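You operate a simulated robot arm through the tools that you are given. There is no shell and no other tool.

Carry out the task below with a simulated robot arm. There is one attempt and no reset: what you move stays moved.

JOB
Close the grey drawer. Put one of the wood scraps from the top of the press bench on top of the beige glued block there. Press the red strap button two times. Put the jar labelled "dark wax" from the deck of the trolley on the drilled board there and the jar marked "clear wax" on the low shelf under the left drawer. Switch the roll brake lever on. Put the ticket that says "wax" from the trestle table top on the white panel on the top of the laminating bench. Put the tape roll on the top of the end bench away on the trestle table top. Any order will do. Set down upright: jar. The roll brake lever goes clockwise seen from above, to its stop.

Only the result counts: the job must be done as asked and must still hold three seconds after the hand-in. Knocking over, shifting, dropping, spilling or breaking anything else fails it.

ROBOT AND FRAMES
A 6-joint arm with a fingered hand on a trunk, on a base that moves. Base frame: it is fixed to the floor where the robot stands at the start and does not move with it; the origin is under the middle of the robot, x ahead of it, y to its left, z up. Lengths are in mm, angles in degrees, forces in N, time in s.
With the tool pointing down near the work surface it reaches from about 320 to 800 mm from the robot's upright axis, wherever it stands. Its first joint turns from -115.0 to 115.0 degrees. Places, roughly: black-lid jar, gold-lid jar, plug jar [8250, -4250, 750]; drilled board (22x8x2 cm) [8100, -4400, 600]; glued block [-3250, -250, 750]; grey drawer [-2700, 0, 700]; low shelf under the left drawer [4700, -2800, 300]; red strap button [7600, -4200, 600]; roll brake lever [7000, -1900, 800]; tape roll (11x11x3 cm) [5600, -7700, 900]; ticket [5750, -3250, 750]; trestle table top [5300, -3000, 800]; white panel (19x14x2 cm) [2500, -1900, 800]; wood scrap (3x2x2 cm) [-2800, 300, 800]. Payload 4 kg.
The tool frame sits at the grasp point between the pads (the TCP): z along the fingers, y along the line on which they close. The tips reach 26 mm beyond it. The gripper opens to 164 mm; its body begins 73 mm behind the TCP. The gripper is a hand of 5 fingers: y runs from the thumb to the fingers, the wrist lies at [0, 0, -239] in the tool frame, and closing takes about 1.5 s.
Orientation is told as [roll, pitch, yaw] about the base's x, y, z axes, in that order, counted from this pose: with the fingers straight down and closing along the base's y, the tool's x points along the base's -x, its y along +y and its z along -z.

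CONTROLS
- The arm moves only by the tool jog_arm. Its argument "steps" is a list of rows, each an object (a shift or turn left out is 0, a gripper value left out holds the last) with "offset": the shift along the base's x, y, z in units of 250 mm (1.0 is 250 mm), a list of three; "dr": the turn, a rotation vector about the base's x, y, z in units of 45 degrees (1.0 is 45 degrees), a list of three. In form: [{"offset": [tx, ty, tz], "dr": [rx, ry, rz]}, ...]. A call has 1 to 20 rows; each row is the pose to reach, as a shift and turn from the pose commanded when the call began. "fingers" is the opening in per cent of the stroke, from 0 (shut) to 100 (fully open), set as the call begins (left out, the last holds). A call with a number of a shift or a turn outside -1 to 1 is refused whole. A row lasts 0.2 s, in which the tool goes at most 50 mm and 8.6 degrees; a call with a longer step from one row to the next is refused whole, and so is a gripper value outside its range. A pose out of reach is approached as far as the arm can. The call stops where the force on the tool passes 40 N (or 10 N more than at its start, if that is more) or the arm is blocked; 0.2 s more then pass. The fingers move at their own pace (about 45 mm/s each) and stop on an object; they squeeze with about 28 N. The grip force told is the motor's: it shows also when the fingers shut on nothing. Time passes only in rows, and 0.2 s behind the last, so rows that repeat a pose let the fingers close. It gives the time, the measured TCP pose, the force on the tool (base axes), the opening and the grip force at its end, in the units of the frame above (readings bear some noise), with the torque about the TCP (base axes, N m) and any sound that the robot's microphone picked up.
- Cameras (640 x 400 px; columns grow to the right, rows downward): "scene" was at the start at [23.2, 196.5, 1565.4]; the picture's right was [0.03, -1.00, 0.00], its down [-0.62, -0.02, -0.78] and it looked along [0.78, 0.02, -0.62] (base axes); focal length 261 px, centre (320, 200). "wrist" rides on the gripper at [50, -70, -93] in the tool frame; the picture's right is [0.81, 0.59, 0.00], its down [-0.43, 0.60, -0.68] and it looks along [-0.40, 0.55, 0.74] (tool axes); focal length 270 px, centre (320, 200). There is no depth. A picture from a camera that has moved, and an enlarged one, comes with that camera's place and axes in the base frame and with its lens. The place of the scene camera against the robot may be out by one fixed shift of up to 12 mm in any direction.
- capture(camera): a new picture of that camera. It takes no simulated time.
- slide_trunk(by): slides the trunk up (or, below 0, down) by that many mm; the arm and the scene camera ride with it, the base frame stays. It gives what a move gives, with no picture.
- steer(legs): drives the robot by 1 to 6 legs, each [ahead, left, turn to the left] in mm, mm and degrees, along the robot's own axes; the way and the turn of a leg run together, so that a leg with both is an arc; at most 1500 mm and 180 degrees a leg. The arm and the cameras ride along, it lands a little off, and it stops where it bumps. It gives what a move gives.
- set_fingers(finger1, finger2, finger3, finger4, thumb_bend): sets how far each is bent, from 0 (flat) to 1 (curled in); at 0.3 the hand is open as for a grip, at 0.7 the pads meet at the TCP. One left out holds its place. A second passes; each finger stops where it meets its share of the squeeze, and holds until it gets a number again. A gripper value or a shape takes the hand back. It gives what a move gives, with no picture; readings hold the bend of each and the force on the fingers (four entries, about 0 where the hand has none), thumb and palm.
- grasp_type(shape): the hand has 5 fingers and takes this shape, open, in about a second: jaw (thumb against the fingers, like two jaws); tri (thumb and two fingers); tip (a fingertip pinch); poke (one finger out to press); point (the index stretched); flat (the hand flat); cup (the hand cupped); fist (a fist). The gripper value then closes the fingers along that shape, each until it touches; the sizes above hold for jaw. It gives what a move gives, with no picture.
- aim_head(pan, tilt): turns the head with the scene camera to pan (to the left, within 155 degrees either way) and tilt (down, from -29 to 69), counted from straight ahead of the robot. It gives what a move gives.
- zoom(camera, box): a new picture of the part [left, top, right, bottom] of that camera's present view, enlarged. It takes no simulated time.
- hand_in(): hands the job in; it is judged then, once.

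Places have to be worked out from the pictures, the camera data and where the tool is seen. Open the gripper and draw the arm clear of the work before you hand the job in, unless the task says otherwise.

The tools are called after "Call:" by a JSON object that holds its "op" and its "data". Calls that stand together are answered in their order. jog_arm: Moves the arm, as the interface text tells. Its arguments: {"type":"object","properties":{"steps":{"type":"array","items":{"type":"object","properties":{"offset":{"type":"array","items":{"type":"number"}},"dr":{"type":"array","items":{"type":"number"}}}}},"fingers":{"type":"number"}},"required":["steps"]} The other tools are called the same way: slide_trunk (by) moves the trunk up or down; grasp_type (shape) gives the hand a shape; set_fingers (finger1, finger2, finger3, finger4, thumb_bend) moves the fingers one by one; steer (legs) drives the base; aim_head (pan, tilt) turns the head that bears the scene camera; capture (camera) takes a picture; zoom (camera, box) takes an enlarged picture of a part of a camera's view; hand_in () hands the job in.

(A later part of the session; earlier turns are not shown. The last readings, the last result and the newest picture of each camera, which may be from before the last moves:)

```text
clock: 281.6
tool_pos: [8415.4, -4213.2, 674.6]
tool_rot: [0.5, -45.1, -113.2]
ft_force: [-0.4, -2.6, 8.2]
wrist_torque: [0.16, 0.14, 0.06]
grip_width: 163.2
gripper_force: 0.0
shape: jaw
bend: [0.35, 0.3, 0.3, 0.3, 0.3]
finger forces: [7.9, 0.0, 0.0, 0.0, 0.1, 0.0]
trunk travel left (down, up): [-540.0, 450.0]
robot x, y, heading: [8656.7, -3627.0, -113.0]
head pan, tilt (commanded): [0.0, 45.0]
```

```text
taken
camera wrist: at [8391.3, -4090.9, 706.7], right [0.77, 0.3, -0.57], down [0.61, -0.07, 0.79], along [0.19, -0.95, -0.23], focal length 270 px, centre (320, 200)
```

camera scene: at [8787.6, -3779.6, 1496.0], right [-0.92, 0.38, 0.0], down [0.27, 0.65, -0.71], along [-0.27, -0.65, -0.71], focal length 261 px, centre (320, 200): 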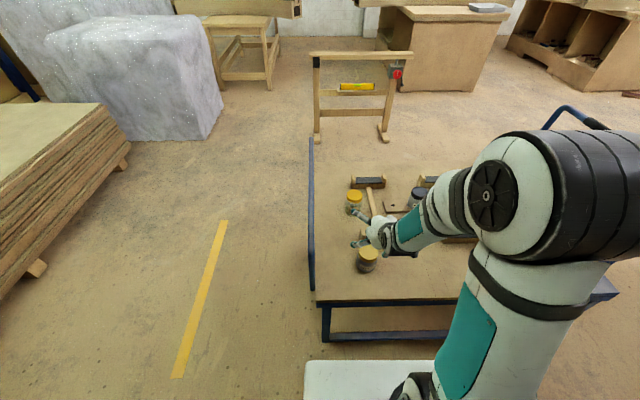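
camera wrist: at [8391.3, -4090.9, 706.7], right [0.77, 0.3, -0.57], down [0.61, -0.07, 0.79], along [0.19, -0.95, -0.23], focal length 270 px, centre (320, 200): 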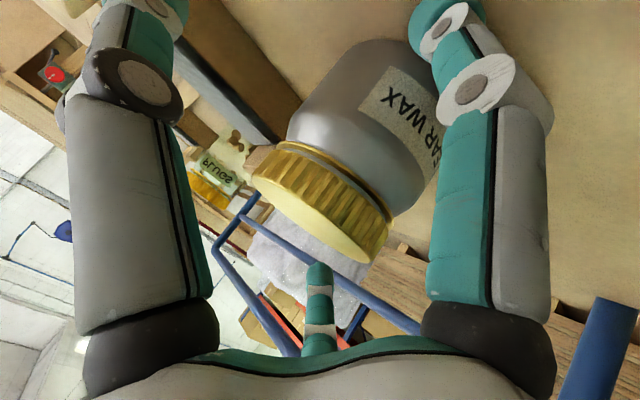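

The outer finger still brushes the deck at this tilt. Before forcing a grasp I want to see the low shelf's headroom, so I back out along the tool axis.

Call:
{"op": "jog_arm", "data": {"steps": [{"offset": [0.031, 0.076, 0.083]}, {"offset": [0.061, 0.152, 0.167]}, {"offset": [0.092, 0.228, 0.25]}, {"offset": [0.122, 0.304, 0.332]}, {"offset": [0.122, 0.304, 0.5]}, {"offset": [0.122, 0.304, 0.66]}]}}

Call:
{"op": "capture", "data": {"camera": "scene"}}

```text
clock: 283.0
tool_pos: [8444.0, -4135.7, 840.7]
tool_rot: [0.5, -45.1, -113.1]
ft_force: [0.7, -0.2, 0.7]
wrist_torque: [0.0, 0.05, 0.0]
grip_width: 164.0
gripper_force: 0.0
shape: jaw
bend: [0.3, 0.3, 0.3, 0.3, 0.3]
finger forces: [0.0, 0.0, 0.0, 0.0, 0.0, 0.0]
trunk travel left (down, up): [-540.0, 450.0]
robot x, y, heading: [8649.7, -3627.0, -112.6]
head pan, tilt (commanded): [0.0, 45.0]
```

```text
taken
camera scene: at [8816.5, -3710.1, 1495.9], right [-0.92, 0.39, 0.0], down [0.27, 0.65, -0.71], along [-0.27, -0.65, -0.71], focal length 261 px, centre (320, 200)
```

scene: 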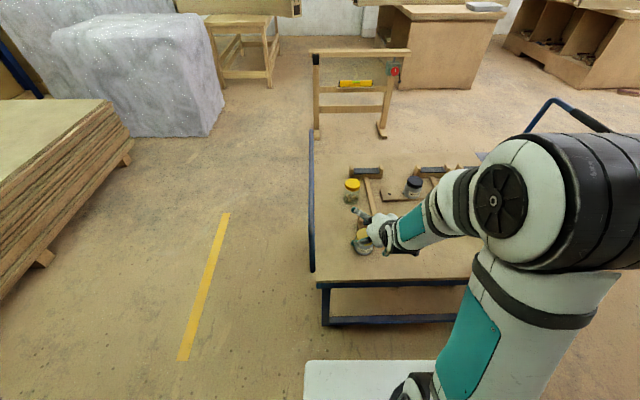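

I'll do the ticket trip first and inspect the shelf on the way. I bring the hand vertical and tuck the arm, then turn around and drive through the gap to the table's other side.

Call:
{"op": "jog_arm", "data": {"steps": [{"dr": [0.154, -0.0645, 0]}, {"dr": [0.308, -0.129, 0], "offset": [0.02, 0.05, 0.1]}, {"dr": [0.462, -0.1935, 0], "offset": [0.05, 0.12, 0.2]}, {"dr": [0.616, -0.258, 0], "offset": [0.08, 0.2, 0.3]}, {"dr": [0.77, -0.3225, 0], "offset": [0.12, 0.3, 0.4]}, {"dr": [0.921, -0.389, 0], "offset": [0.16, 0.4, 0.5]}, {"dr": [0.921, -0.389, 0], "offset": [0.21, 0.52, 0.56]}]}}

Call:
{"op": "slide_trunk", "data": {"by": 150}}

Call:
{"op": "steer", "data": {"legs": [[0, 0, 180], [0, 1410, 0], [-1300, 0, 0]]}}

Call:
{"op": "aim_head", "data": {"pan": 50, "tilt": 25}}

Call:
{"op": "capture", "data": {"camera": "scene"}}

```text
clock: 284.6
tool_pos: [8498.1, -4005.3, 985.2]
tool_rot: [0.2, 0.0, -113.0]
ft_force: [-0.6, -0.9, 0.2]
wrist_torque: [0.01, 0.03, -0.02]
grip_width: 163.9
gripper_force: 0.0
shape: jaw
bend: [0.3, 0.3, 0.3, 0.3, 0.3]
finger forces: [0.0, 0.1, 0.0, 0.1, 0.0, 0.0]
trunk travel left (down, up): [-540.0, 450.0]
robot x, y, heading: [8655.3, -3624.3, -112.7]
head pan, tilt (commanded): [0.0, 45.0]
```

```text
clock: 286.4
tool_pos: [8496.5, -4006.3, 1132.9]
tool_rot: [0.1, 0.0, -113.1]
ft_force: [0.1, -0.4, 0.3]
wrist_torque: [0.03, -0.01, -0.02]
grip_width: 164.0
gripper_force: 0.1
shape: jaw
bend: [0.3, 0.3, 0.3, 0.3, 0.3]
finger forces: [0.0, 0.0, 0.0, 0.0, 0.0, 0.0]
trunk travel left (down, up): [-690.0, 300.0]
robot x, y, heading: [8653.1, -3630.8, -112.7]
head pan, tilt (commanded): [0.0, 45.0]
```

```text
clock: 306.9
tool_pos: [6956.3, -3771.5, 1134.3]
tool_rot: [0.2, 0.0, 61.2]
ft_force: [0.7, -0.9, 0.3]
wrist_torque: [-0.01, -0.03, -0.01]
grip_width: 163.9
gripper_force: 0.1
shape: jaw
bend: [0.3, 0.3, 0.3, 0.3, 0.3]
finger forces: [0.1, 0.0, 0.0, 0.0, 0.0, 0.0]
trunk travel left (down, up): [-690.0, 300.0]
robot x, y, heading: [6759.7, -4130.8, 61.5]
head pan, tilt (commanded): [0.0, 45.0]
```

```text
clock: 308.0
tool_pos: [6956.9, -3770.6, 1134.2]
tool_rot: [0.2, -0.2, 61.2]
ft_force: [0.2, -0.3, 0.0]
wrist_torque: [0.05, 0.03, 0.0]
grip_width: 163.7
gripper_force: 0.1
shape: jaw
bend: [0.3, 0.3, 0.3, 0.3, 0.3]
finger forces: [0.0, 0.0, 0.1, 0.0, 0.0, 0.1]
trunk travel left (down, up): [-690.0, 300.0]
robot x, y, heading: [6761.3, -4132.5, 61.5]
head pan, tilt (commanded): [50.0, 25.0]
```

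```text
taken
camera scene: at [6532.1, -4001.9, 1676.5], right [0.93, 0.37, 0.0], down [0.16, -0.39, -0.91], along [-0.33, 0.84, -0.42], focal length 261 px, centre (320, 200)
```

scene: 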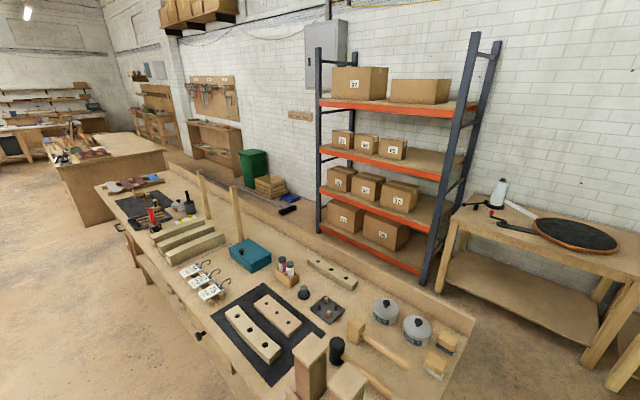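

I'm on the table's front side now; it has drawers with black knobs here. I back away a bit, square up, and strafe along to view the drawers and shelf.

Call:
{"op": "steer", "data": {"legs": [[-280, 0, 0], [0, 0, 8.5], [0, 900, 0]]}}

Call:
{"op": "aim_head", "data": {"pan": 35, "tilt": 35}}

Call:
{"op": "capture", "data": {"camera": "scene"}}

```text
clock: 315.0
tool_pos: [5905.1, -3687.0, 1133.9]
tool_rot: [0.1, -0.1, 70.7]
ft_force: [0.0, -0.6, -0.4]
wrist_torque: [0.02, 0.01, -0.02]
grip_width: 164.2
gripper_force: 0.1
shape: jaw
bend: [0.3, 0.3, 0.3, 0.3, 0.3]
finger forces: [0.1, 0.1, 0.0, 0.1, 0.0, 0.1]
trunk travel left (down, up): [-690.0, 300.0]
robot x, y, heading: [5771.3, -4076.9, 71.2]
head pan, tilt (commanded): [50.0, 25.0]
```

```text
clock: 315.8
tool_pos: [5906.1, -3686.3, 1134.9]
tool_rot: [0.2, -0.1, 70.7]
ft_force: [-0.3, 0.3, 0.3]
wrist_torque: [0.02, 0.01, 0.0]
grip_width: 163.7
gripper_force: 0.0
shape: jaw
bend: [0.3, 0.3, 0.3, 0.3, 0.3]
finger forces: [0.0, 0.0, 0.0, 0.1, 0.0, 0.1]
trunk travel left (down, up): [-690.0, 300.0]
robot x, y, heading: [5770.2, -4073.9, 71.2]
head pan, tilt (commanded): [35.0, 35.0]
```

```text
taken
camera scene: at [5549.8, -3978.5, 1660.8], right [0.96, 0.28, 0.0], down [0.16, -0.55, -0.82], along [-0.23, 0.79, -0.57], focal length 261 px, centre (320, 200)
```

scene: 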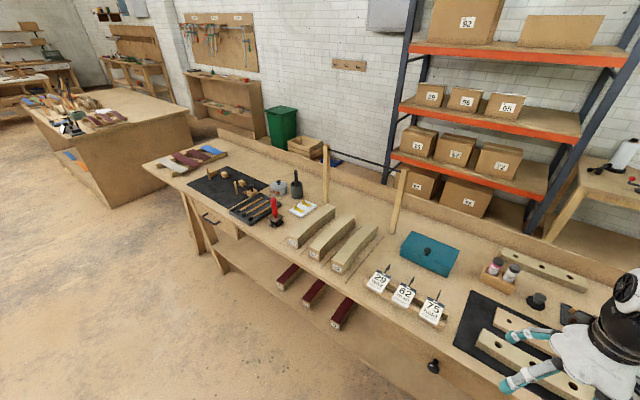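

Tickets are visible from the front now. I zoom on the tickets and on the left drawer area.

Call:
{"op": "zoom", "data": {"camera": "scene", "box": [355, 255, 467, 325]}}

Call:
{"op": "zoom", "data": {"camera": "scene", "box": [160, 170, 320, 290]}}

```text
5.71 times, centred on (411, 290) of scene
camera zoom: at [5549.8, -3978.5, 1660.8], right [0.96, 0.28, 0.0], down [0.16, -0.55, -0.82], along [-0.23, 0.79, -0.57], focal length 1492 px, centre (-200, -314)
```

zoom: 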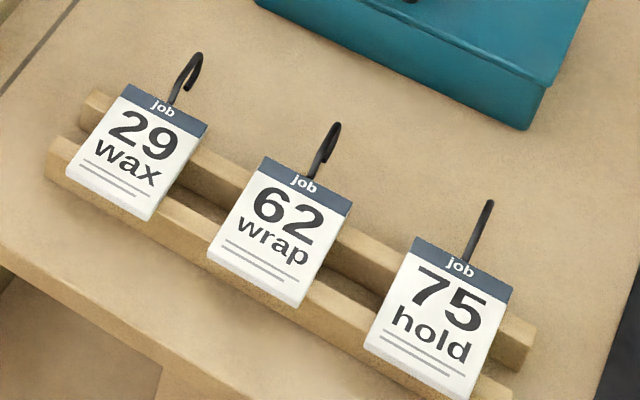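

```text
3.33 times, centred on (240, 230) of scene
camera zoom: at [5549.8, -3978.5, 1660.8], right [0.96, 0.28, 0.0], down [0.16, -0.55, -0.82], along [-0.23, 0.79, -0.57], focal length 870 px, centre (587, 100)
```

zoom: 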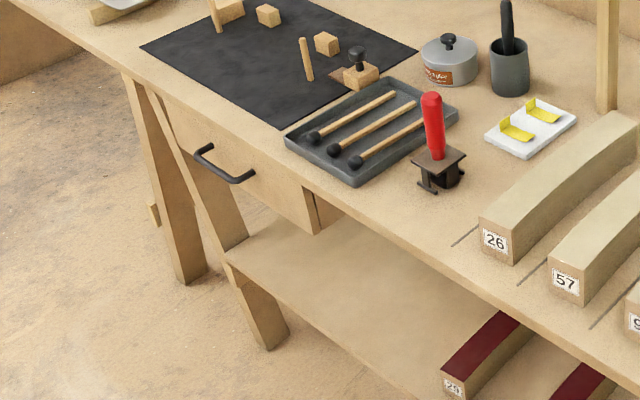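

The "29 wax" ticket is the leftmost, near (5592, -3261); the low shelf has about 350 mm headroom. I strafe in front of the wax ticket and look with the wrist camera.

Call:
{"op": "steer", "data": {"legs": [[90, 440, 0]]}}

Call:
{"op": "grasp_type", "data": {"shape": "tip"}}

Call:
{"op": "aim_head", "data": {"pan": 0, "tilt": 45}}

Call:
{"op": "capture", "data": {"camera": "scene"}}

Call:
{"op": "capture", "data": {"camera": "wrist"}}

```text
clock: 318.4
tool_pos: [5518.5, -3462.1, 1134.6]
tool_rot: [0.2, -0.1, 71.6]
ft_force: [-0.4, -0.6, -0.5]
wrist_torque: [0.0, -0.06, -0.07]
grip_width: 163.8
gripper_force: 0.1
shape: jaw
bend: [0.3, 0.3, 0.3, 0.3, 0.3]
finger forces: [0.0, 0.1, 0.0, 0.0, 0.0, 0.0]
trunk travel left (down, up): [-690.0, 300.0]
robot x, y, heading: [5387.4, -3851.4, 72.0]
head pan, tilt (commanded): [35.0, 35.0]
```

```text
clock: 319.4
tool_pos: [5518.6, -3462.1, 1134.0]
tool_rot: [0.3, -0.2, 71.7]
ft_force: [-0.9, 0.3, -0.3]
wrist_torque: [0.04, 0.02, -0.04]
grip_width: 163.9
gripper_force: 0.1
shape: tip
bend: [0.14, 0.3, 0.3, 0.14, 0.3]
finger forces: [0.1, 0.0, 0.1, 0.1, 0.1, 0.0]
trunk travel left (down, up): [-690.0, 300.0]
robot x, y, heading: [5387.2, -3854.7, 72.2]
head pan, tilt (commanded): [35.0, 35.0]
```

```text
clock: 320.4
tool_pos: [5518.9, -3461.7, 1134.3]
tool_rot: [0.2, -0.2, 71.7]
ft_force: [-0.6, -0.2, -0.2]
wrist_torque: [0.01, 0.02, -0.02]
grip_width: 163.7
gripper_force: 0.0
shape: tip
bend: [0.14, 0.3, 0.3, 0.14, 0.3]
finger forces: [0.0, 0.1, 0.1, 0.0, 0.0, 0.0]
trunk travel left (down, up): [-690.0, 300.0]
robot x, y, heading: [5392.0, -3853.4, 71.9]
head pan, tilt (commanded): [0.0, 45.0]
```

```text
taken
camera scene: at [5217.7, -3766.2, 1646.0], right [0.95, -0.31, 0.0], down [-0.22, -0.67, -0.71], along [0.22, 0.67, -0.71], focal length 261 px, centre (320, 200)
```

scene: 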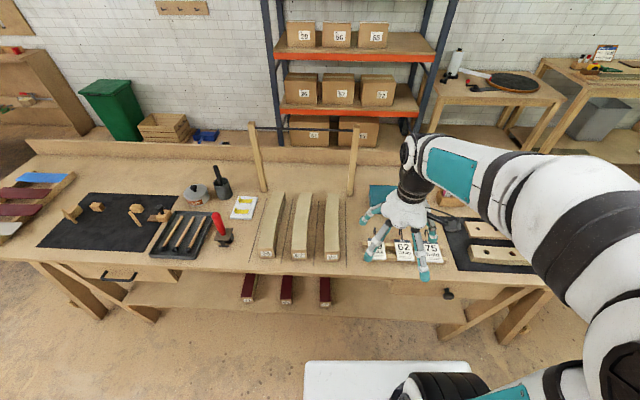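

```text
taken
camera wrist: at [5569.2, -3531.9, 1228.7], right [-0.81, -0.58, 0.0], down [-0.43, 0.6, 0.68], along [-0.4, 0.55, -0.73], focal length 270 px, centre (320, 200)
```

wrist: 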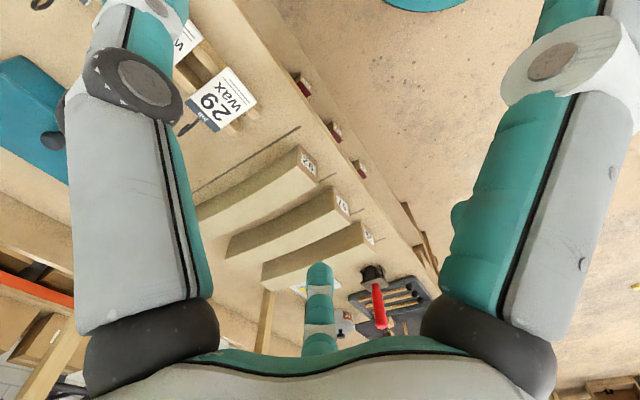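

I bring the hand above the wax ticket for a close look.

Call:
{"op": "jog_arm", "data": {"steps": [{"offset": [0.054, 0.118, -0.1]}, {"offset": [0.108, 0.236, -0.2]}, {"offset": [0.162, 0.354, -0.3]}, {"offset": [0.216, 0.472, -0.4]}, {"offset": [0.27, 0.59, -0.5]}, {"offset": [0.325, 0.708, -0.6]}]}}

Call:
{"op": "capture", "data": {"camera": "wrist"}}

Call:
{"op": "zoom", "data": {"camera": "scene", "box": [330, 190, 490, 290]}}

```text
clock: 321.8
tool_pos: [5600.0, -3279.4, 981.9]
tool_rot: [0.3, -0.1, 71.6]
ft_force: [0.5, -0.2, 0.3]
wrist_torque: [-0.01, 0.02, 0.03]
grip_width: 163.8
gripper_force: 0.0
shape: tip
bend: [0.14, 0.3, 0.3, 0.14, 0.3]
finger forces: [0.0, 0.1, 0.0, 0.1, 0.0, 0.0]
trunk travel left (down, up): [-690.0, 300.0]
robot x, y, heading: [5387.7, -3846.9, 72.2]
head pan, tilt (commanded): [0.0, 45.0]
```

```text
taken
camera wrist: at [5650.8, -3348.9, 1076.4], right [-0.81, -0.58, 0.0], down [-0.43, 0.6, 0.68], along [-0.4, 0.55, -0.73], focal length 270 px, centre (320, 200)
```

wrist: 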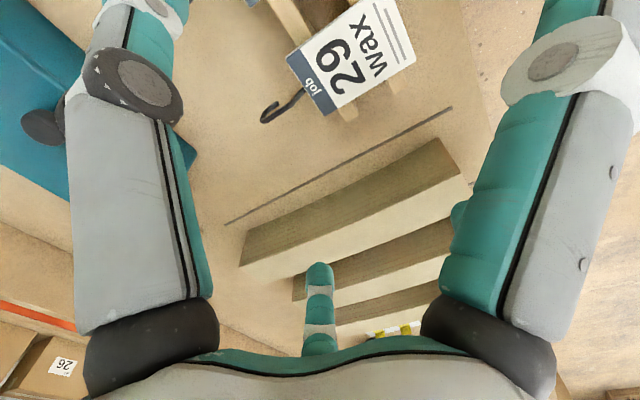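

```text
4.00 times, centred on (410, 240) of scene
camera zoom: at [5218.3, -3764.8, 1646.0], right [0.95, -0.31, 0.0], down [-0.22, -0.67, -0.71], along [0.22, 0.67, -0.71], focal length 1044 px, centre (-40, 40)
```

zoom: 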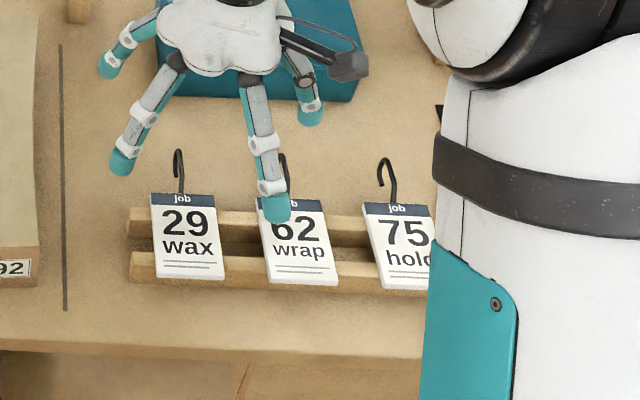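

The ticket is a ~57×90 mm card on two rails (card plane z≈830) with a wire hook sticking out behind over free table space. I zoom in on the hook.

Call:
{"op": "zoom", "data": {"camera": "wrist", "box": [240, 40, 352, 140]}}

Call:
{"op": "zoom", "data": {"camera": "scene", "box": [340, 215, 404, 265]}}

```text
4.00 times, centred on (296, 90) of wrist
camera zoom: at [5650.8, -3348.9, 1076.4], right [-0.81, -0.58, 0.0], down [-0.43, 0.6, 0.68], along [-0.4, 0.55, -0.73], focal length 1081 px, centre (416, 640)
```

zoom: 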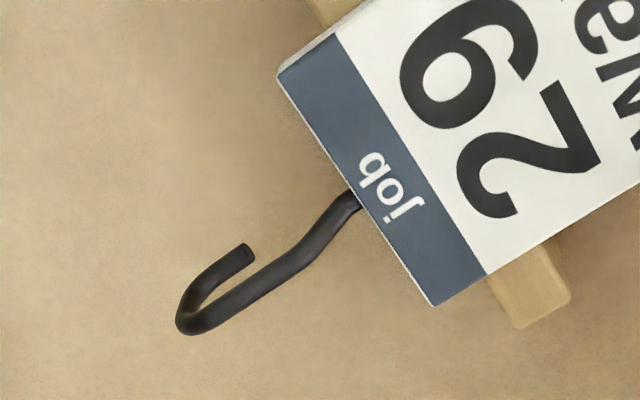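

```text
8.00 times, centred on (372, 240) of scene
camera zoom: at [5218.3, -3764.8, 1646.0], right [0.95, -0.31, 0.0], down [-0.22, -0.67, -0.71], along [0.22, 0.67, -0.71], focal length 2089 px, centre (-96, -120)
```

zoom: 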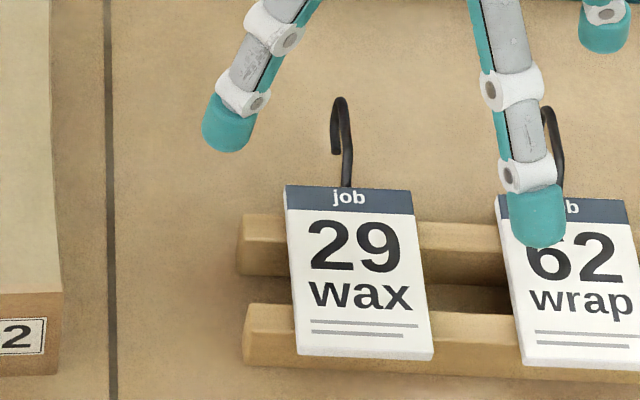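

I can pinch the hook's stem from above with thumb and two fingers. I curl the outer fingers out of the way and set the others half open.

Call:
{"op": "set_fingers", "data": {"finger1": 1, "finger2": 0.45, "finger3": 0.45, "finger4": 1, "thumb_bend": 0.6}}

Call:
{"op": "jog_arm", "data": {"steps": [{"offset": [0, 0, 0]}, {"offset": [0, 0, 0]}, {"offset": [0, 0, 0]}]}}

Call:
{"op": "capture", "data": {"camera": "wrist"}}

Call:
{"op": "zoom", "data": {"camera": "scene", "box": [330, 180, 458, 280]}}

```text
clock: 322.8
tool_pos: [5599.8, -3281.0, 983.3]
tool_rot: [0.3, -0.1, 71.6]
ft_force: [-0.1, 0.0, -0.6]
wrist_torque: [0.0, 0.02, -0.01]
grip_width: 17.5
gripper_force: 0.2
shape: fingers
bend: [0.75, 0.45, 0.45, 0.75, 0.6]
finger forces: [0.0, 0.0, 0.1, 0.0, 0.1, 0.0]
trunk travel left (down, up): [-690.0, 300.0]
robot x, y, heading: [5385.7, -3853.7, 72.0]
head pan, tilt (commanded): [0.0, 45.0]
```

```text
clock: 323.6
tool_pos: [5600.0, -3280.6, 982.9]
tool_rot: [0.2, -0.1, 71.5]
ft_force: [0.2, -0.3, 0.3]
wrist_torque: [0.0, 0.04, 0.01]
grip_width: 17.5
gripper_force: 0.1
shape: fingers
bend: [0.75, 0.45, 0.45, 0.75, 0.6]
finger forces: [0.1, 0.1, 0.1, 0.0, 0.1, 0.0]
trunk travel left (down, up): [-690.0, 300.0]
robot x, y, heading: [5392.1, -3851.0, 72.0]
head pan, tilt (commanded): [0.0, 45.0]
```

```text
taken
camera wrist: at [5650.1, -3350.2, 1077.3], right [-0.81, -0.58, 0.0], down [-0.43, 0.6, 0.68], along [-0.4, 0.55, -0.73], focal length 270 px, centre (320, 200)
```

wrist: 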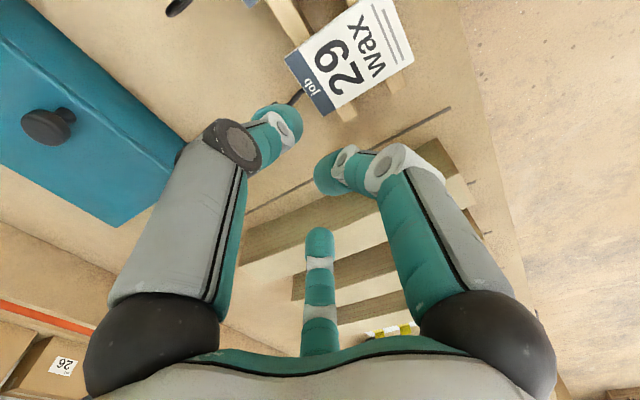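

```text
4.00 times, centred on (394, 230) of scene
camera zoom: at [5217.8, -3766.1, 1646.0], right [0.95, -0.31, 0.0], down [-0.22, -0.67, -0.71], along [0.22, 0.67, -0.71], focal length 1044 px, centre (24, 80)
```

zoom: 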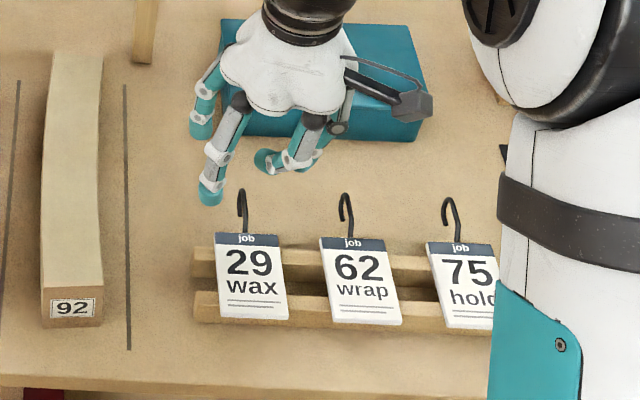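

The outer fingers were still moving when the second ran out. I command them again to full curl.

Call:
{"op": "set_fingers", "data": {"finger1": 1, "finger4": 1}}

Call:
{"op": "capture", "data": {"camera": "wrist"}}

```text
clock: 324.6
tool_pos: [5598.5, -3280.4, 983.2]
tool_rot: [0.2, -0.1, 71.6]
ft_force: [0.1, -0.2, 0.5]
wrist_torque: [0.0, -0.02, -0.02]
grip_width: 17.7
gripper_force: 0.0
shape: fingers
bend: [0.76, 0.45, 0.45, 0.76, 0.6]
finger forces: [0.0, 0.0, 0.0, 0.0, 0.0, 0.0]
trunk travel left (down, up): [-690.0, 300.0]
robot x, y, heading: [5388.5, -3854.1, 72.0]
head pan, tilt (commanded): [0.0, 45.0]
```

```text
taken
camera wrist: at [5650.1, -3350.2, 1077.3], right [-0.81, -0.58, 0.0], down [-0.43, 0.6, 0.68], along [-0.4, 0.55, -0.73], focal length 270 px, centre (320, 200)
```

wrist: 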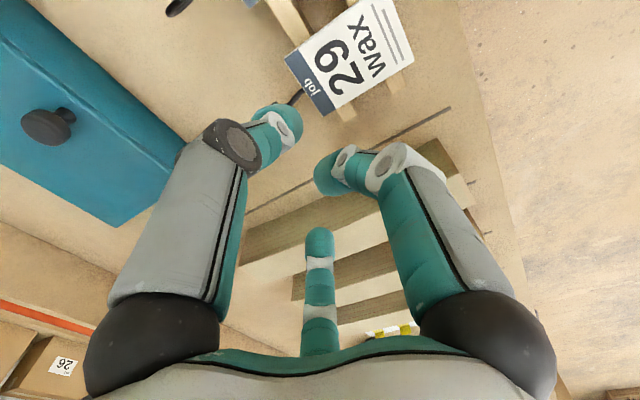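

They block each other at 0.76. I try the "tri" shape to see where it puts the outer fingers.

Call:
{"op": "grasp_type", "data": {"shape": "tri"}}

Call:
{"op": "capture", "data": {"camera": "wrist"}}

Call:
{"op": "zoom", "data": {"camera": "scene", "box": [330, 180, 458, 280]}}

```text
clock: 325.5
tool_pos: [5598.8, -3280.7, 983.4]
tool_rot: [0.2, -0.1, 71.5]
ft_force: [0.2, 0.0, -0.2]
wrist_torque: [-0.01, 0.03, 0.01]
grip_width: 163.9
gripper_force: 0.0
shape: tri
bend: [0.14, 0.3, 0.3, 0.14, 0.3]
finger forces: [0.1, 0.0, 0.1, 0.1, 0.0, 0.1]
trunk travel left (down, up): [-690.0, 300.0]
robot x, y, heading: [5389.0, -3852.8, 72.0]
head pan, tilt (commanded): [0.0, 45.0]
```

```text
taken
camera wrist: at [5650.1, -3350.2, 1077.3], right [-0.81, -0.58, 0.0], down [-0.43, 0.6, 0.68], along [-0.4, 0.55, -0.73], focal length 270 px, centre (320, 200)
```

wrist: 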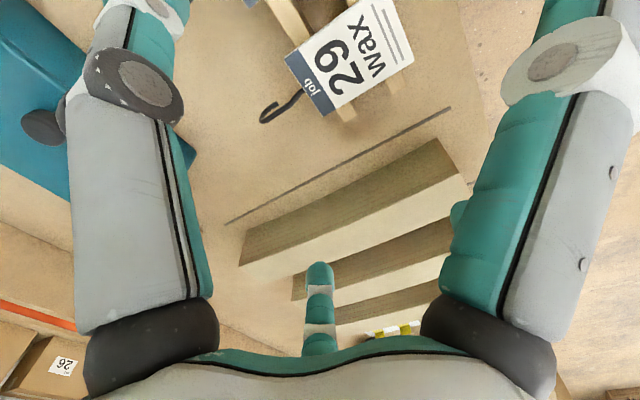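

```text
4.00 times, centred on (394, 230) of scene
camera zoom: at [5217.8, -3766.1, 1646.0], right [0.95, -0.31, 0.0], down [-0.22, -0.67, -0.71], along [0.22, 0.67, -0.71], focal length 1044 px, centre (24, 80)
```

zoom: 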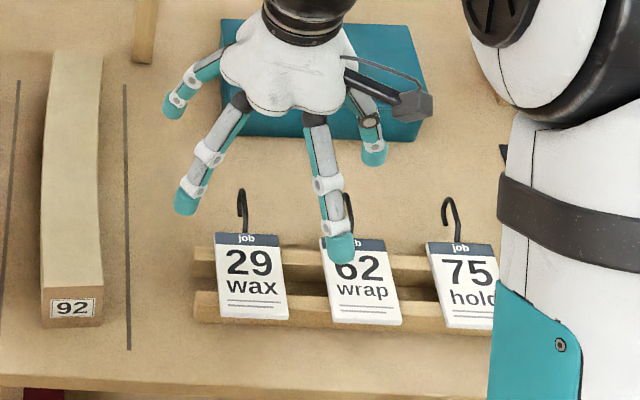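

Outer fingers stay splayed in tip/tri. The jaw shape closed to ~25 % should bring all fingers in together, so I try that.

Call:
{"op": "grasp_type", "data": {"shape": "jaw"}}

Call:
{"op": "jog_arm", "data": {"steps": [{"offset": [0, 0, 0]}, {"offset": [0, 0, 0]}, {"offset": [0, 0, 0]}, {"offset": [0, 0, 0]}, {"offset": [0, 0, 0]}, {"offset": [0, 0, 0]}, {"offset": [0, 0, 0]}, {"offset": [0, 0, 0]}], "fingers": 25}}

Call:
{"op": "capture", "data": {"camera": "wrist"}}

Call:
{"op": "zoom", "data": {"camera": "scene", "box": [330, 180, 458, 280]}}

```text
clock: 326.4
tool_pos: [5598.1, -3281.2, 983.6]
tool_rot: [0.2, -0.1, 71.6]
ft_force: [-0.6, -0.4, 0.7]
wrist_torque: [0.01, -0.04, -0.02]
grip_width: 164.0
gripper_force: 0.0
shape: jaw
bend: [0.3, 0.3, 0.3, 0.3, 0.3]
finger forces: [0.1, 0.1, 0.0, 0.1, 0.1, 0.0]
trunk travel left (down, up): [-690.0, 300.0]
robot x, y, heading: [5391.5, -3849.7, 71.7]
head pan, tilt (commanded): [0.0, 45.0]
```

```text
clock: 328.2
tool_pos: [5598.4, -3280.5, 983.1]
tool_rot: [0.2, -0.1, 71.7]
ft_force: [-0.3, -0.6, 0.1]
wrist_torque: [-0.03, 0.01, 0.01]
grip_width: 41.4
gripper_force: 0.1
shape: jaw
bend: [0.5, 0.5, 0.5, 0.5, 0.7]
finger forces: [0.1, 0.1, 0.1, 0.0, 0.1, 0.0]
trunk travel left (down, up): [-690.0, 300.0]
robot x, y, heading: [5388.6, -3851.7, 72.1]
head pan, tilt (commanded): [0.0, 45.0]
```

```text
taken
camera wrist: at [5650.1, -3350.2, 1077.3], right [-0.81, -0.58, 0.0], down [-0.43, 0.6, 0.68], along [-0.4, 0.55, -0.73], focal length 270 px, centre (320, 200)
```

wrist: 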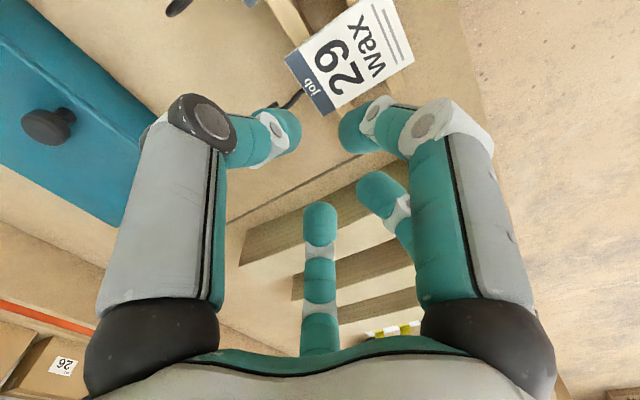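

```text
4.00 times, centred on (394, 230) of scene
camera zoom: at [5217.8, -3766.1, 1646.0], right [0.95, -0.31, 0.0], down [-0.22, -0.67, -0.71], along [0.22, 0.67, -0.71], focal length 1044 px, centre (24, 80)
```

zoom: 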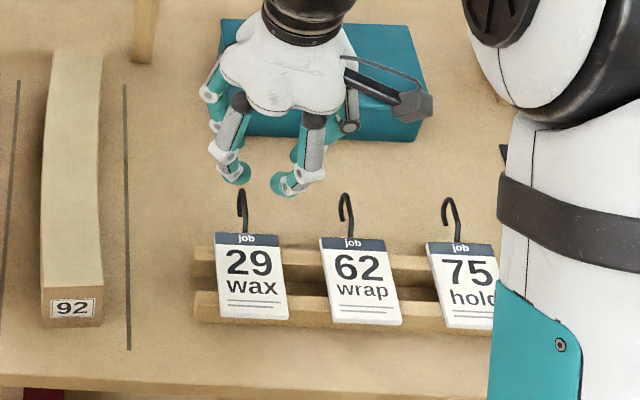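

A better plan: use the tip shape closing along the card's length — thumb on the near end, two fingers on the header end straddling the hook, both of which overhang the rails. I turn the hand 90° and set the tip shape.

Call:
{"op": "jog_arm", "data": {"steps": [{"dr": [0, 0, -0.18]}, {"dr": [0, 0, -0.36]}, {"dr": [0, 0, -0.54]}, {"dr": [0, 0, -0.72]}, {"dr": [0, 0, -0.9]}, {"dr": [0, 0, -1.0]}]}}

Call:
{"op": "jog_arm", "data": {"steps": [{"dr": [0, 0, -0.18]}, {"dr": [0, 0, -0.36]}, {"dr": [0, 0, -0.54]}, {"dr": [0, 0, -0.72]}, {"dr": [0, 0, -0.9]}, {"dr": [0, 0, -1.0]}]}}

Call:
{"op": "grasp_type", "data": {"shape": "tip"}}

Call:
{"op": "jog_arm", "data": {"steps": [{"offset": [0, 0, 0]}, {"offset": [0, 0, 0]}, {"offset": [0, 0, 0]}, {"offset": [0, 0, 0]}], "fingers": 80}}

Call:
{"op": "capture", "data": {"camera": "wrist"}}

Call:
{"op": "zoom", "data": {"camera": "scene", "box": [330, 180, 458, 280]}}

```text
clock: 329.6
tool_pos: [5598.2, -3284.8, 984.4]
tool_rot: [0.2, -0.2, 26.4]
ft_force: [-0.6, 0.0, -0.2]
wrist_torque: [0.02, 0.01, 0.01]
grip_width: 41.3
gripper_force: 0.0
shape: jaw
bend: [0.5, 0.5, 0.5, 0.5, 0.7]
finger forces: [0.0, 0.0, 0.0, 0.1, 0.0, 0.1]
trunk travel left (down, up): [-690.0, 300.0]
robot x, y, heading: [5393.9, -3850.9, 72.0]
head pan, tilt (commanded): [0.0, 45.0]
```

```text
clock: 331.0
tool_pos: [5599.6, -3284.2, 983.9]
tool_rot: [0.2, -0.1, -18.5]
ft_force: [-0.2, 0.1, 0.1]
wrist_torque: [-0.03, -0.02, 0.04]
grip_width: 41.1
gripper_force: 0.1
shape: jaw
bend: [0.5, 0.5, 0.5, 0.5, 0.7]
finger forces: [0.1, 0.0, 0.0, 0.0, 0.1, 0.0]
trunk travel left (down, up): [-690.0, 300.0]
robot x, y, heading: [5391.0, -3854.0, 72.0]
head pan, tilt (commanded): [0.0, 45.0]
```

```text
clock: 331.9
tool_pos: [5600.1, -3285.3, 984.3]
tool_rot: [0.2, -0.1, -18.4]
ft_force: [-0.1, 0.4, -0.1]
wrist_torque: [-0.02, 0.0, 0.01]
grip_width: 163.9
gripper_force: 0.1
shape: tip
bend: [0.14, 0.3, 0.3, 0.14, 0.3]
finger forces: [0.0, 0.0, 0.0, 0.0, 0.0, 0.0]
trunk travel left (down, up): [-690.0, 300.0]
robot x, y, heading: [5391.3, -3850.2, 72.0]
head pan, tilt (commanded): [0.0, 45.0]
```

```text
clock: 332.9
tool_pos: [5599.4, -3286.0, 984.7]
tool_rot: [0.2, -0.1, -18.4]
ft_force: [0.6, -0.1, 0.4]
wrist_torque: [-0.01, 0.02, -0.02]
grip_width: 131.9
gripper_force: 0.0
shape: tip
bend: [0.14, 0.26, 0.26, 0.14, 0.51]
finger forces: [0.1, 0.1, 0.1, 0.0, 0.0, 0.0]
trunk travel left (down, up): [-690.0, 300.0]
robot x, y, heading: [5392.3, -3854.9, 72.2]
head pan, tilt (commanded): [0.0, 45.0]
```

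```text
taken
camera wrist: at [5529.9, -3334.3, 1078.6], right [-0.58, 0.81, 0.0], down [0.6, 0.43, 0.68], along [0.55, 0.4, -0.73], focal length 270 px, centre (320, 200)
```

wrist: 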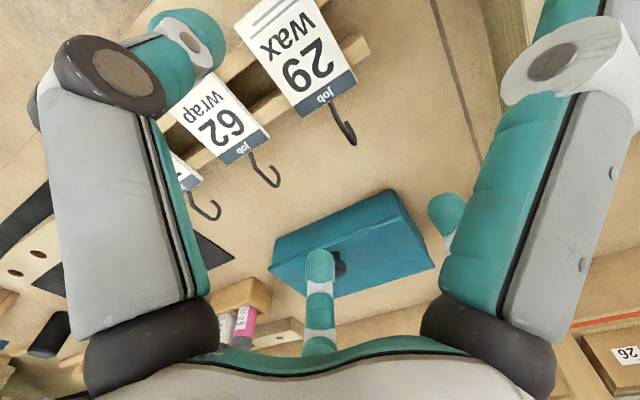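

```text
4.00 times, centred on (394, 230) of scene
camera zoom: at [5217.8, -3766.1, 1646.0], right [0.95, -0.31, 0.0], down [-0.22, -0.67, -0.71], along [0.22, 0.67, -0.71], focal length 1044 px, centre (24, 80)
```

zoom: 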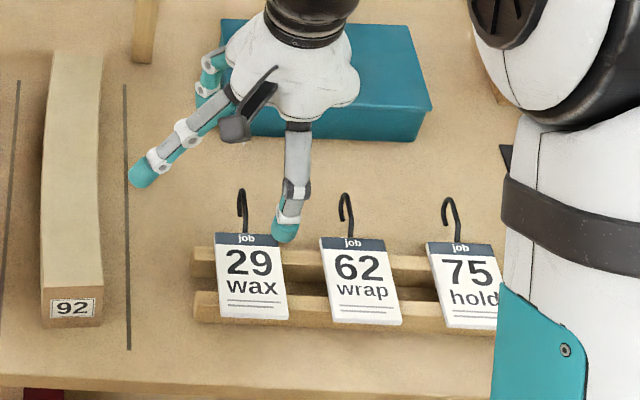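

I zoom the wrist view to measure the card's corners from this second angle.

Call:
{"op": "zoom", "data": {"camera": "wrist", "box": [220, 0, 380, 160]}}

```text
2.50 times, centred on (300, 80) of wrist
camera zoom: at [5529.9, -3334.3, 1078.6], right [-0.58, 0.81, 0.0], down [0.6, 0.43, 0.68], along [0.55, 0.4, -0.73], focal length 676 px, centre (370, 500)
```

zoom: 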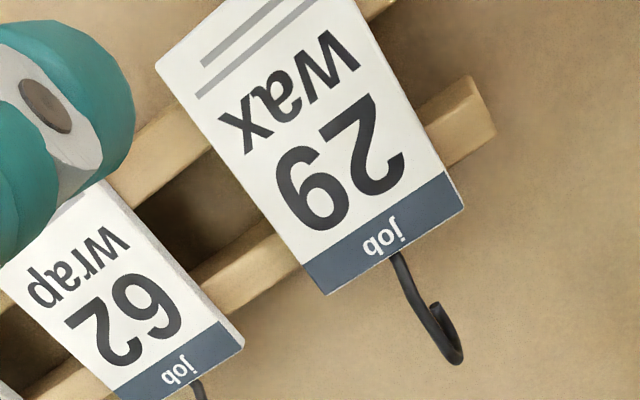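

Card centre is (5591, -3311), axis heading ≈ 68.5°, top at z≈834. I align the hand and descend to 30 mm above grasp height.

Call:
{"op": "jog_arm", "data": {"steps": [{"offset": [-0.018, -0.064, 0], "dr": [0, 0, -0.067]}, {"offset": [-0.018, -0.064, -0.16], "dr": [0, 0, -0.067]}, {"offset": [-0.018, -0.064, -0.32], "dr": [0, 0, -0.067]}, {"offset": [-0.018, -0.064, -0.44], "dr": [0, 0, -0.067]}]}}

Call:
{"op": "capture", "data": {"camera": "wrist"}}

Call:
{"op": "zoom", "data": {"camera": "scene", "box": [330, 195, 442, 285]}}

```text
clock: 333.9
tool_pos: [5592.9, -3300.4, 876.3]
tool_rot: [0.2, 0.0, -21.4]
ft_force: [0.1, 0.1, -0.6]
wrist_torque: [0.01, -0.02, 0.01]
grip_width: 131.1
gripper_force: 0.0
shape: tip
bend: [0.14, 0.26, 0.26, 0.14, 0.51]
finger forces: [0.0, 0.0, 0.0, 0.0, 0.0, 0.1]
trunk travel left (down, up): [-690.0, 300.0]
robot x, y, heading: [5393.9, -3847.4, 71.9]
head pan, tilt (commanded): [0.0, 45.0]
```

```text
taken
camera wrist: at [5520.3, -3346.3, 969.8], right [-0.54, 0.84, 0.0], down [0.62, 0.39, 0.68], along [0.57, 0.37, -0.73], focal length 270 px, centre (320, 200)
```

wrist: 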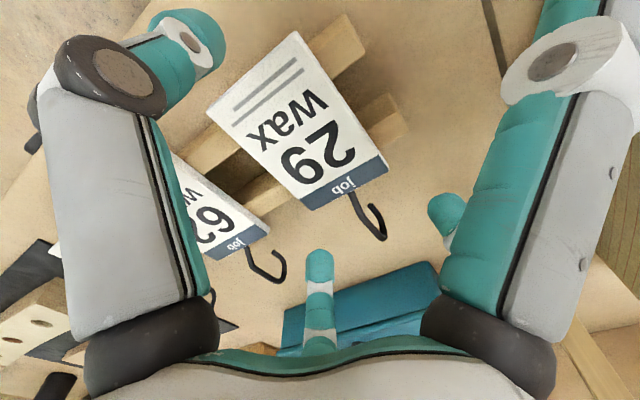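

```text
4.44 times, centred on (386, 240) of scene
camera zoom: at [5217.9, -3765.7, 1646.0], right [0.95, -0.31, 0.0], down [-0.22, -0.67, -0.71], along [0.22, 0.67, -0.71], focal length 1160 px, centre (27, 22)
```

zoom: 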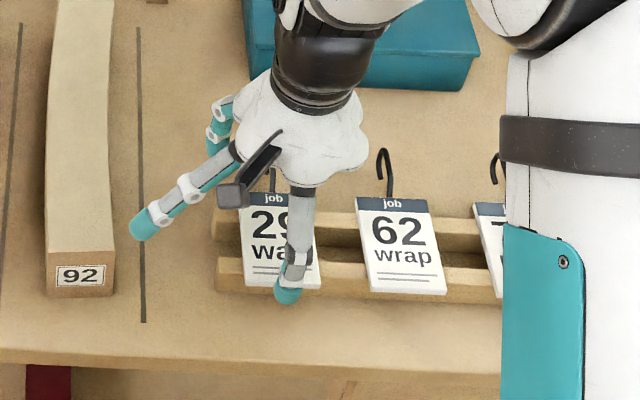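

Everything lines up. I nudge 5 mm sideways and descend to z≈846.

Call:
{"op": "jog_arm", "data": {"steps": [{"offset": [0.018, -0.007, -0.06]}, {"offset": [0.018, -0.007, -0.12]}]}}

Call:
{"op": "capture", "data": {"camera": "wrist"}}

Call:
{"op": "zoom", "data": {"camera": "scene", "box": [345, 205, 425, 275]}}

```text
clock: 334.5
tool_pos: [5598.2, -3302.2, 845.7]
tool_rot: [0.3, -0.1, -21.4]
ft_force: [1.4, -0.4, -0.4]
wrist_torque: [-0.02, -0.05, 0.03]
grip_width: 131.6
gripper_force: 0.1
shape: tip
bend: [0.14, 0.26, 0.26, 0.14, 0.51]
finger forces: [0.0, 0.0, 0.0, 0.2, 0.1, 0.0]
trunk travel left (down, up): [-690.0, 300.0]
robot x, y, heading: [5390.4, -3854.3, 72.2]
head pan, tilt (commanded): [0.0, 45.0]
```

```text
taken
camera wrist: at [5526.7, -3348.1, 940.0], right [-0.54, 0.84, 0.0], down [0.62, 0.39, 0.68], along [0.57, 0.37, -0.73], focal length 270 px, centre (320, 200)
```

wrist: 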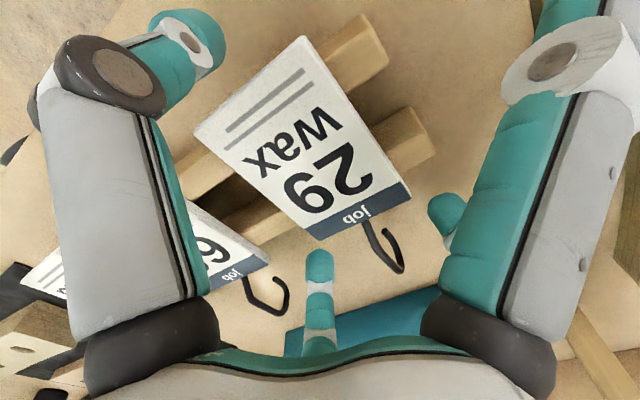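

```text
5.71 times, centred on (385, 240) of scene
camera zoom: at [5217.9, -3765.8, 1646.0], right [0.95, -0.31, 0.0], down [-0.22, -0.67, -0.71], along [0.22, 0.67, -0.71], focal length 1492 px, centre (-51, -29)
```

zoom: 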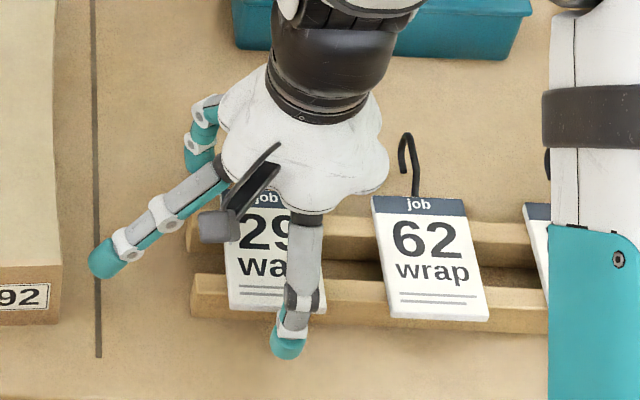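

Thumb and fingers sit just beyond the card's two ends. I go 3 mm lower and close gently, watching.

Call:
{"op": "jog_arm", "data": {"steps": [{"offset": [0, 0, -0.012]}]}}

Call:
{"op": "jog_arm", "data": {"steps": [{"offset": [0, 0, 0]}, {"offset": [0, 0, 0]}, {"offset": [0, 0, 0]}, {"offset": [0, 0, 0]}, {"offset": [0, 0, 0]}], "fingers": 58}}

Call:
{"op": "capture", "data": {"camera": "wrist"}}

Call:
{"op": "zoom", "data": {"camera": "scene", "box": [345, 205, 425, 275]}}

```text
clock: 334.9
tool_pos: [5598.2, -3302.6, 843.4]
tool_rot: [0.2, -0.1, -21.4]
ft_force: [-0.3, 0.6, 2.5]
wrist_torque: [-0.2, -0.28, -0.02]
grip_width: 131.4
gripper_force: 0.0
shape: tip
bend: [0.14, 0.26, 0.26, 0.12, 0.51]
finger forces: [0.0, 0.0, 0.0, 2.8, 0.0, 0.0]
trunk travel left (down, up): [-690.0, 300.0]
robot x, y, heading: [5391.3, -3849.8, 72.2]
head pan, tilt (commanded): [0.0, 45.0]
```

```text
clock: 336.1
tool_pos: [5599.1, -3303.2, 843.2]
tool_rot: [0.2, -0.2, -21.3]
ft_force: [-1.1, 0.5, 3.7]
wrist_torque: [-0.23, -0.28, 0.07]
grip_width: 96.3
gripper_force: 0.0
shape: tip
bend: [0.14, 0.33, 0.33, 0.12, 0.7]
finger forces: [0.0, 0.3, 0.1, 3.2, 0.2, 0.0]
trunk travel left (down, up): [-690.0, 300.0]
robot x, y, heading: [5391.5, -3853.3, 71.8]
head pan, tilt (commanded): [0.0, 45.0]
```

```text
taken
camera wrist: at [5526.8, -3349.2, 936.9], right [-0.54, 0.84, 0.0], down [0.62, 0.39, 0.68], along [0.57, 0.37, -0.73], focal length 270 px, centre (320, 200)
```

wrist: 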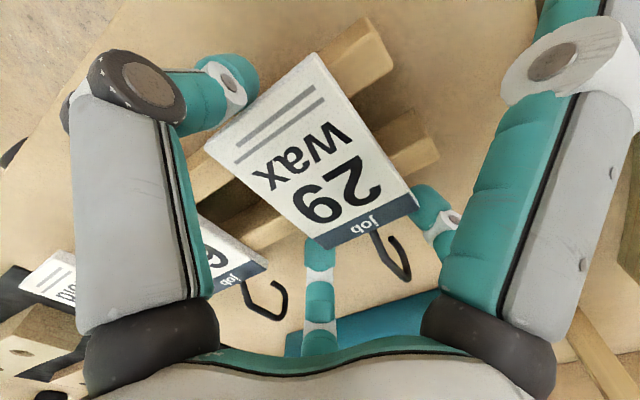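

```text
5.71 times, centred on (385, 240) of scene
camera zoom: at [5217.6, -3766.2, 1646.0], right [0.95, -0.31, 0.0], down [-0.22, -0.67, -0.71], along [0.22, 0.67, -0.71], focal length 1492 px, centre (-51, -29)
```

zoom: 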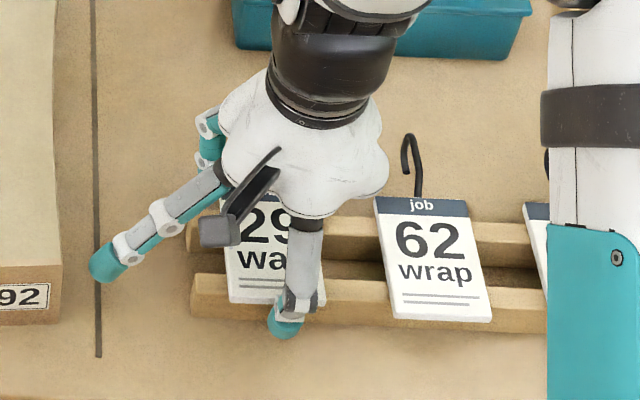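

Finger 4 reads ~3 N, so it touches something — possibly the neighbouring ticket. I look closely before going on.

Call:
{"op": "capture", "data": {"camera": "scene"}}

Call:
{"op": "zoom", "data": {"camera": "scene", "box": [380, 200, 460, 280]}}

Call:
{"op": "zoom", "data": {"camera": "wrist", "box": [0, 130, 240, 300]}}

```text
taken
camera scene: at [5217.6, -3766.2, 1646.0], right [0.95, -0.31, 0.0], down [-0.22, -0.67, -0.71], along [0.22, 0.67, -0.71], focal length 261 px, centre (320, 200)
```

scene: 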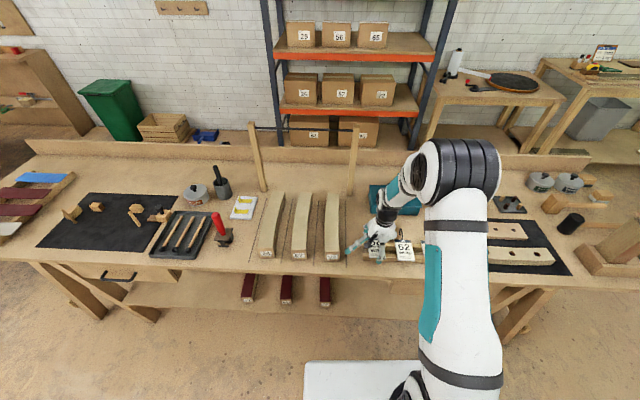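

```text
5.00 times, centred on (420, 240) of scene
camera zoom: at [5217.6, -3766.2, 1646.0], right [0.95, -0.31, 0.0], down [-0.22, -0.67, -0.71], along [0.22, 0.67, -0.71], focal length 1306 px, centre (-180, 0)
```

zoom: 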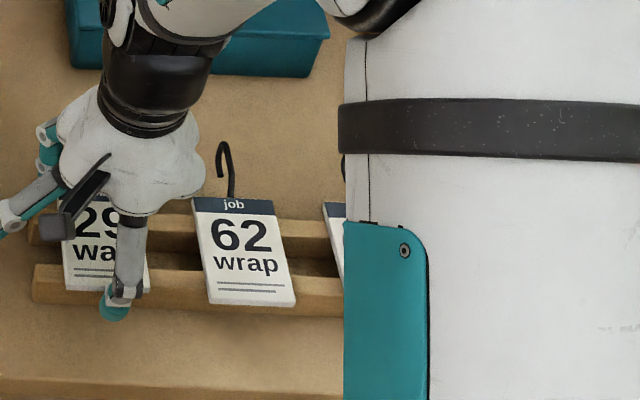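

```text
2.35 times, centred on (120, 215) of wrist
camera zoom: at [5526.8, -3349.2, 936.9], right [-0.54, 0.84, 0.0], down [0.62, 0.39, 0.68], along [0.57, 0.37, -0.73], focal length 636 px, centre (791, 165)
```

zoom: 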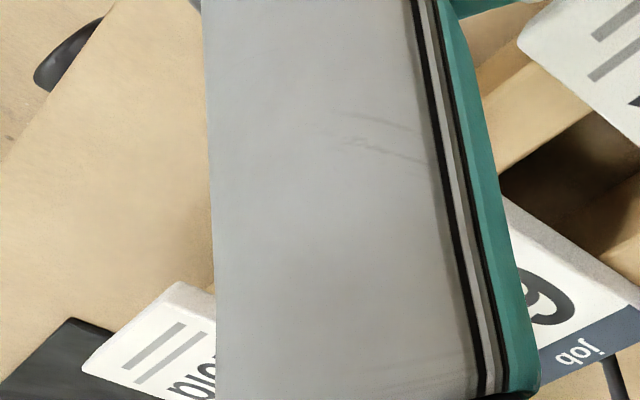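

Finger 4's light contact is out of view; I avoid closing further than needed so it doesn't press more. I close to 50 % to squeeze the 90 mm card between thumb and two fingers.

Call:
{"op": "jog_arm", "data": {"steps": [{"offset": [0, 0, 0]}, {"offset": [0, 0, 0]}, {"offset": [0, 0, 0]}, {"offset": [0, 0, 0]}], "fingers": 50}}

Call:
{"op": "capture", "data": {"camera": "wrist"}}

```text
clock: 337.1
tool_pos: [5599.7, -3303.8, 843.3]
tool_rot: [0.3, -0.1, -21.5]
ft_force: [5.5, -1.0, 2.6]
wrist_torque: [-0.27, -0.4, -0.09]
grip_width: 68.5
gripper_force: 28.2
shape: tip
bend: [0.26, 0.86, 0.48, 0.12, 0.7]
finger forces: [0.0, 11.6, 16.4, 2.8, 29.0, 0.0]
trunk travel left (down, up): [-690.0, 300.0]
robot x, y, heading: [5390.1, -3859.3, 72.0]
head pan, tilt (commanded): [0.0, 45.0]
```

```text
taken
camera wrist: at [5527.9, -3349.6, 937.0], right [-0.54, 0.84, 0.0], down [0.62, 0.39, 0.68], along [0.57, 0.37, -0.73], focal length 270 px, centre (320, 200)
```

wrist: 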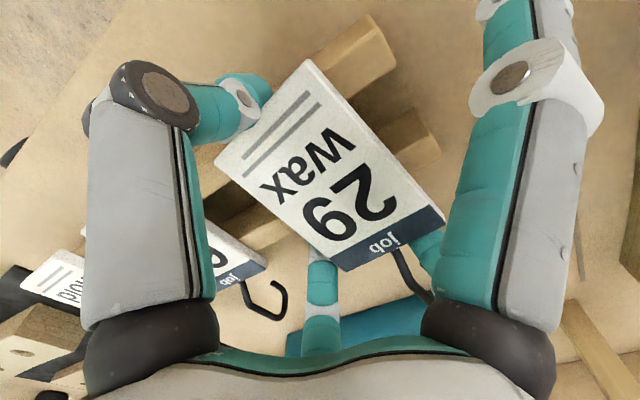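

Finger 2 slipped past the card corner. I look from the scene camera to see what is held.

Call:
{"op": "zoom", "data": {"camera": "scene", "box": [345, 205, 425, 275]}}

Call:
{"op": "zoom", "data": {"camera": "wrist", "box": [200, 50, 470, 340]}}

```text
5.71 times, centred on (385, 240) of scene
camera zoom: at [5218.4, -3766.5, 1646.1], right [0.95, -0.31, 0.0], down [-0.22, -0.67, -0.71], along [0.22, 0.67, -0.71], focal length 1492 px, centre (-51, -29)
```

zoom: 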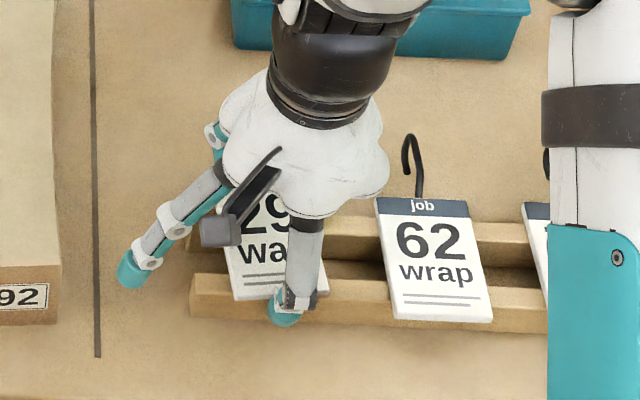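

```text
1.38 times, centred on (335, 195) of wrist
camera zoom: at [5527.9, -3349.6, 937.0], right [-0.54, 0.84, 0.0], down [0.62, 0.39, 0.68], along [0.57, 0.37, -0.73], focal length 373 px, centre (299, 207)
```

zoom: 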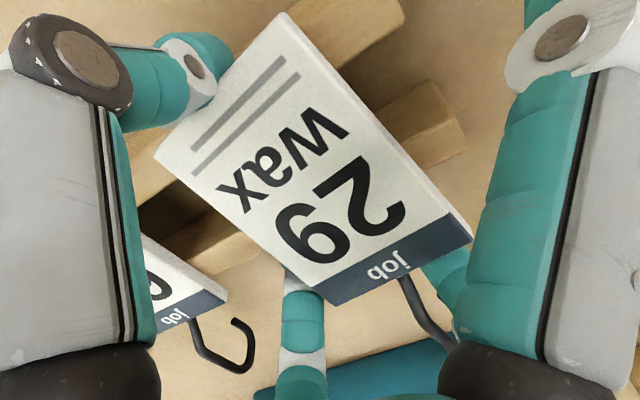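

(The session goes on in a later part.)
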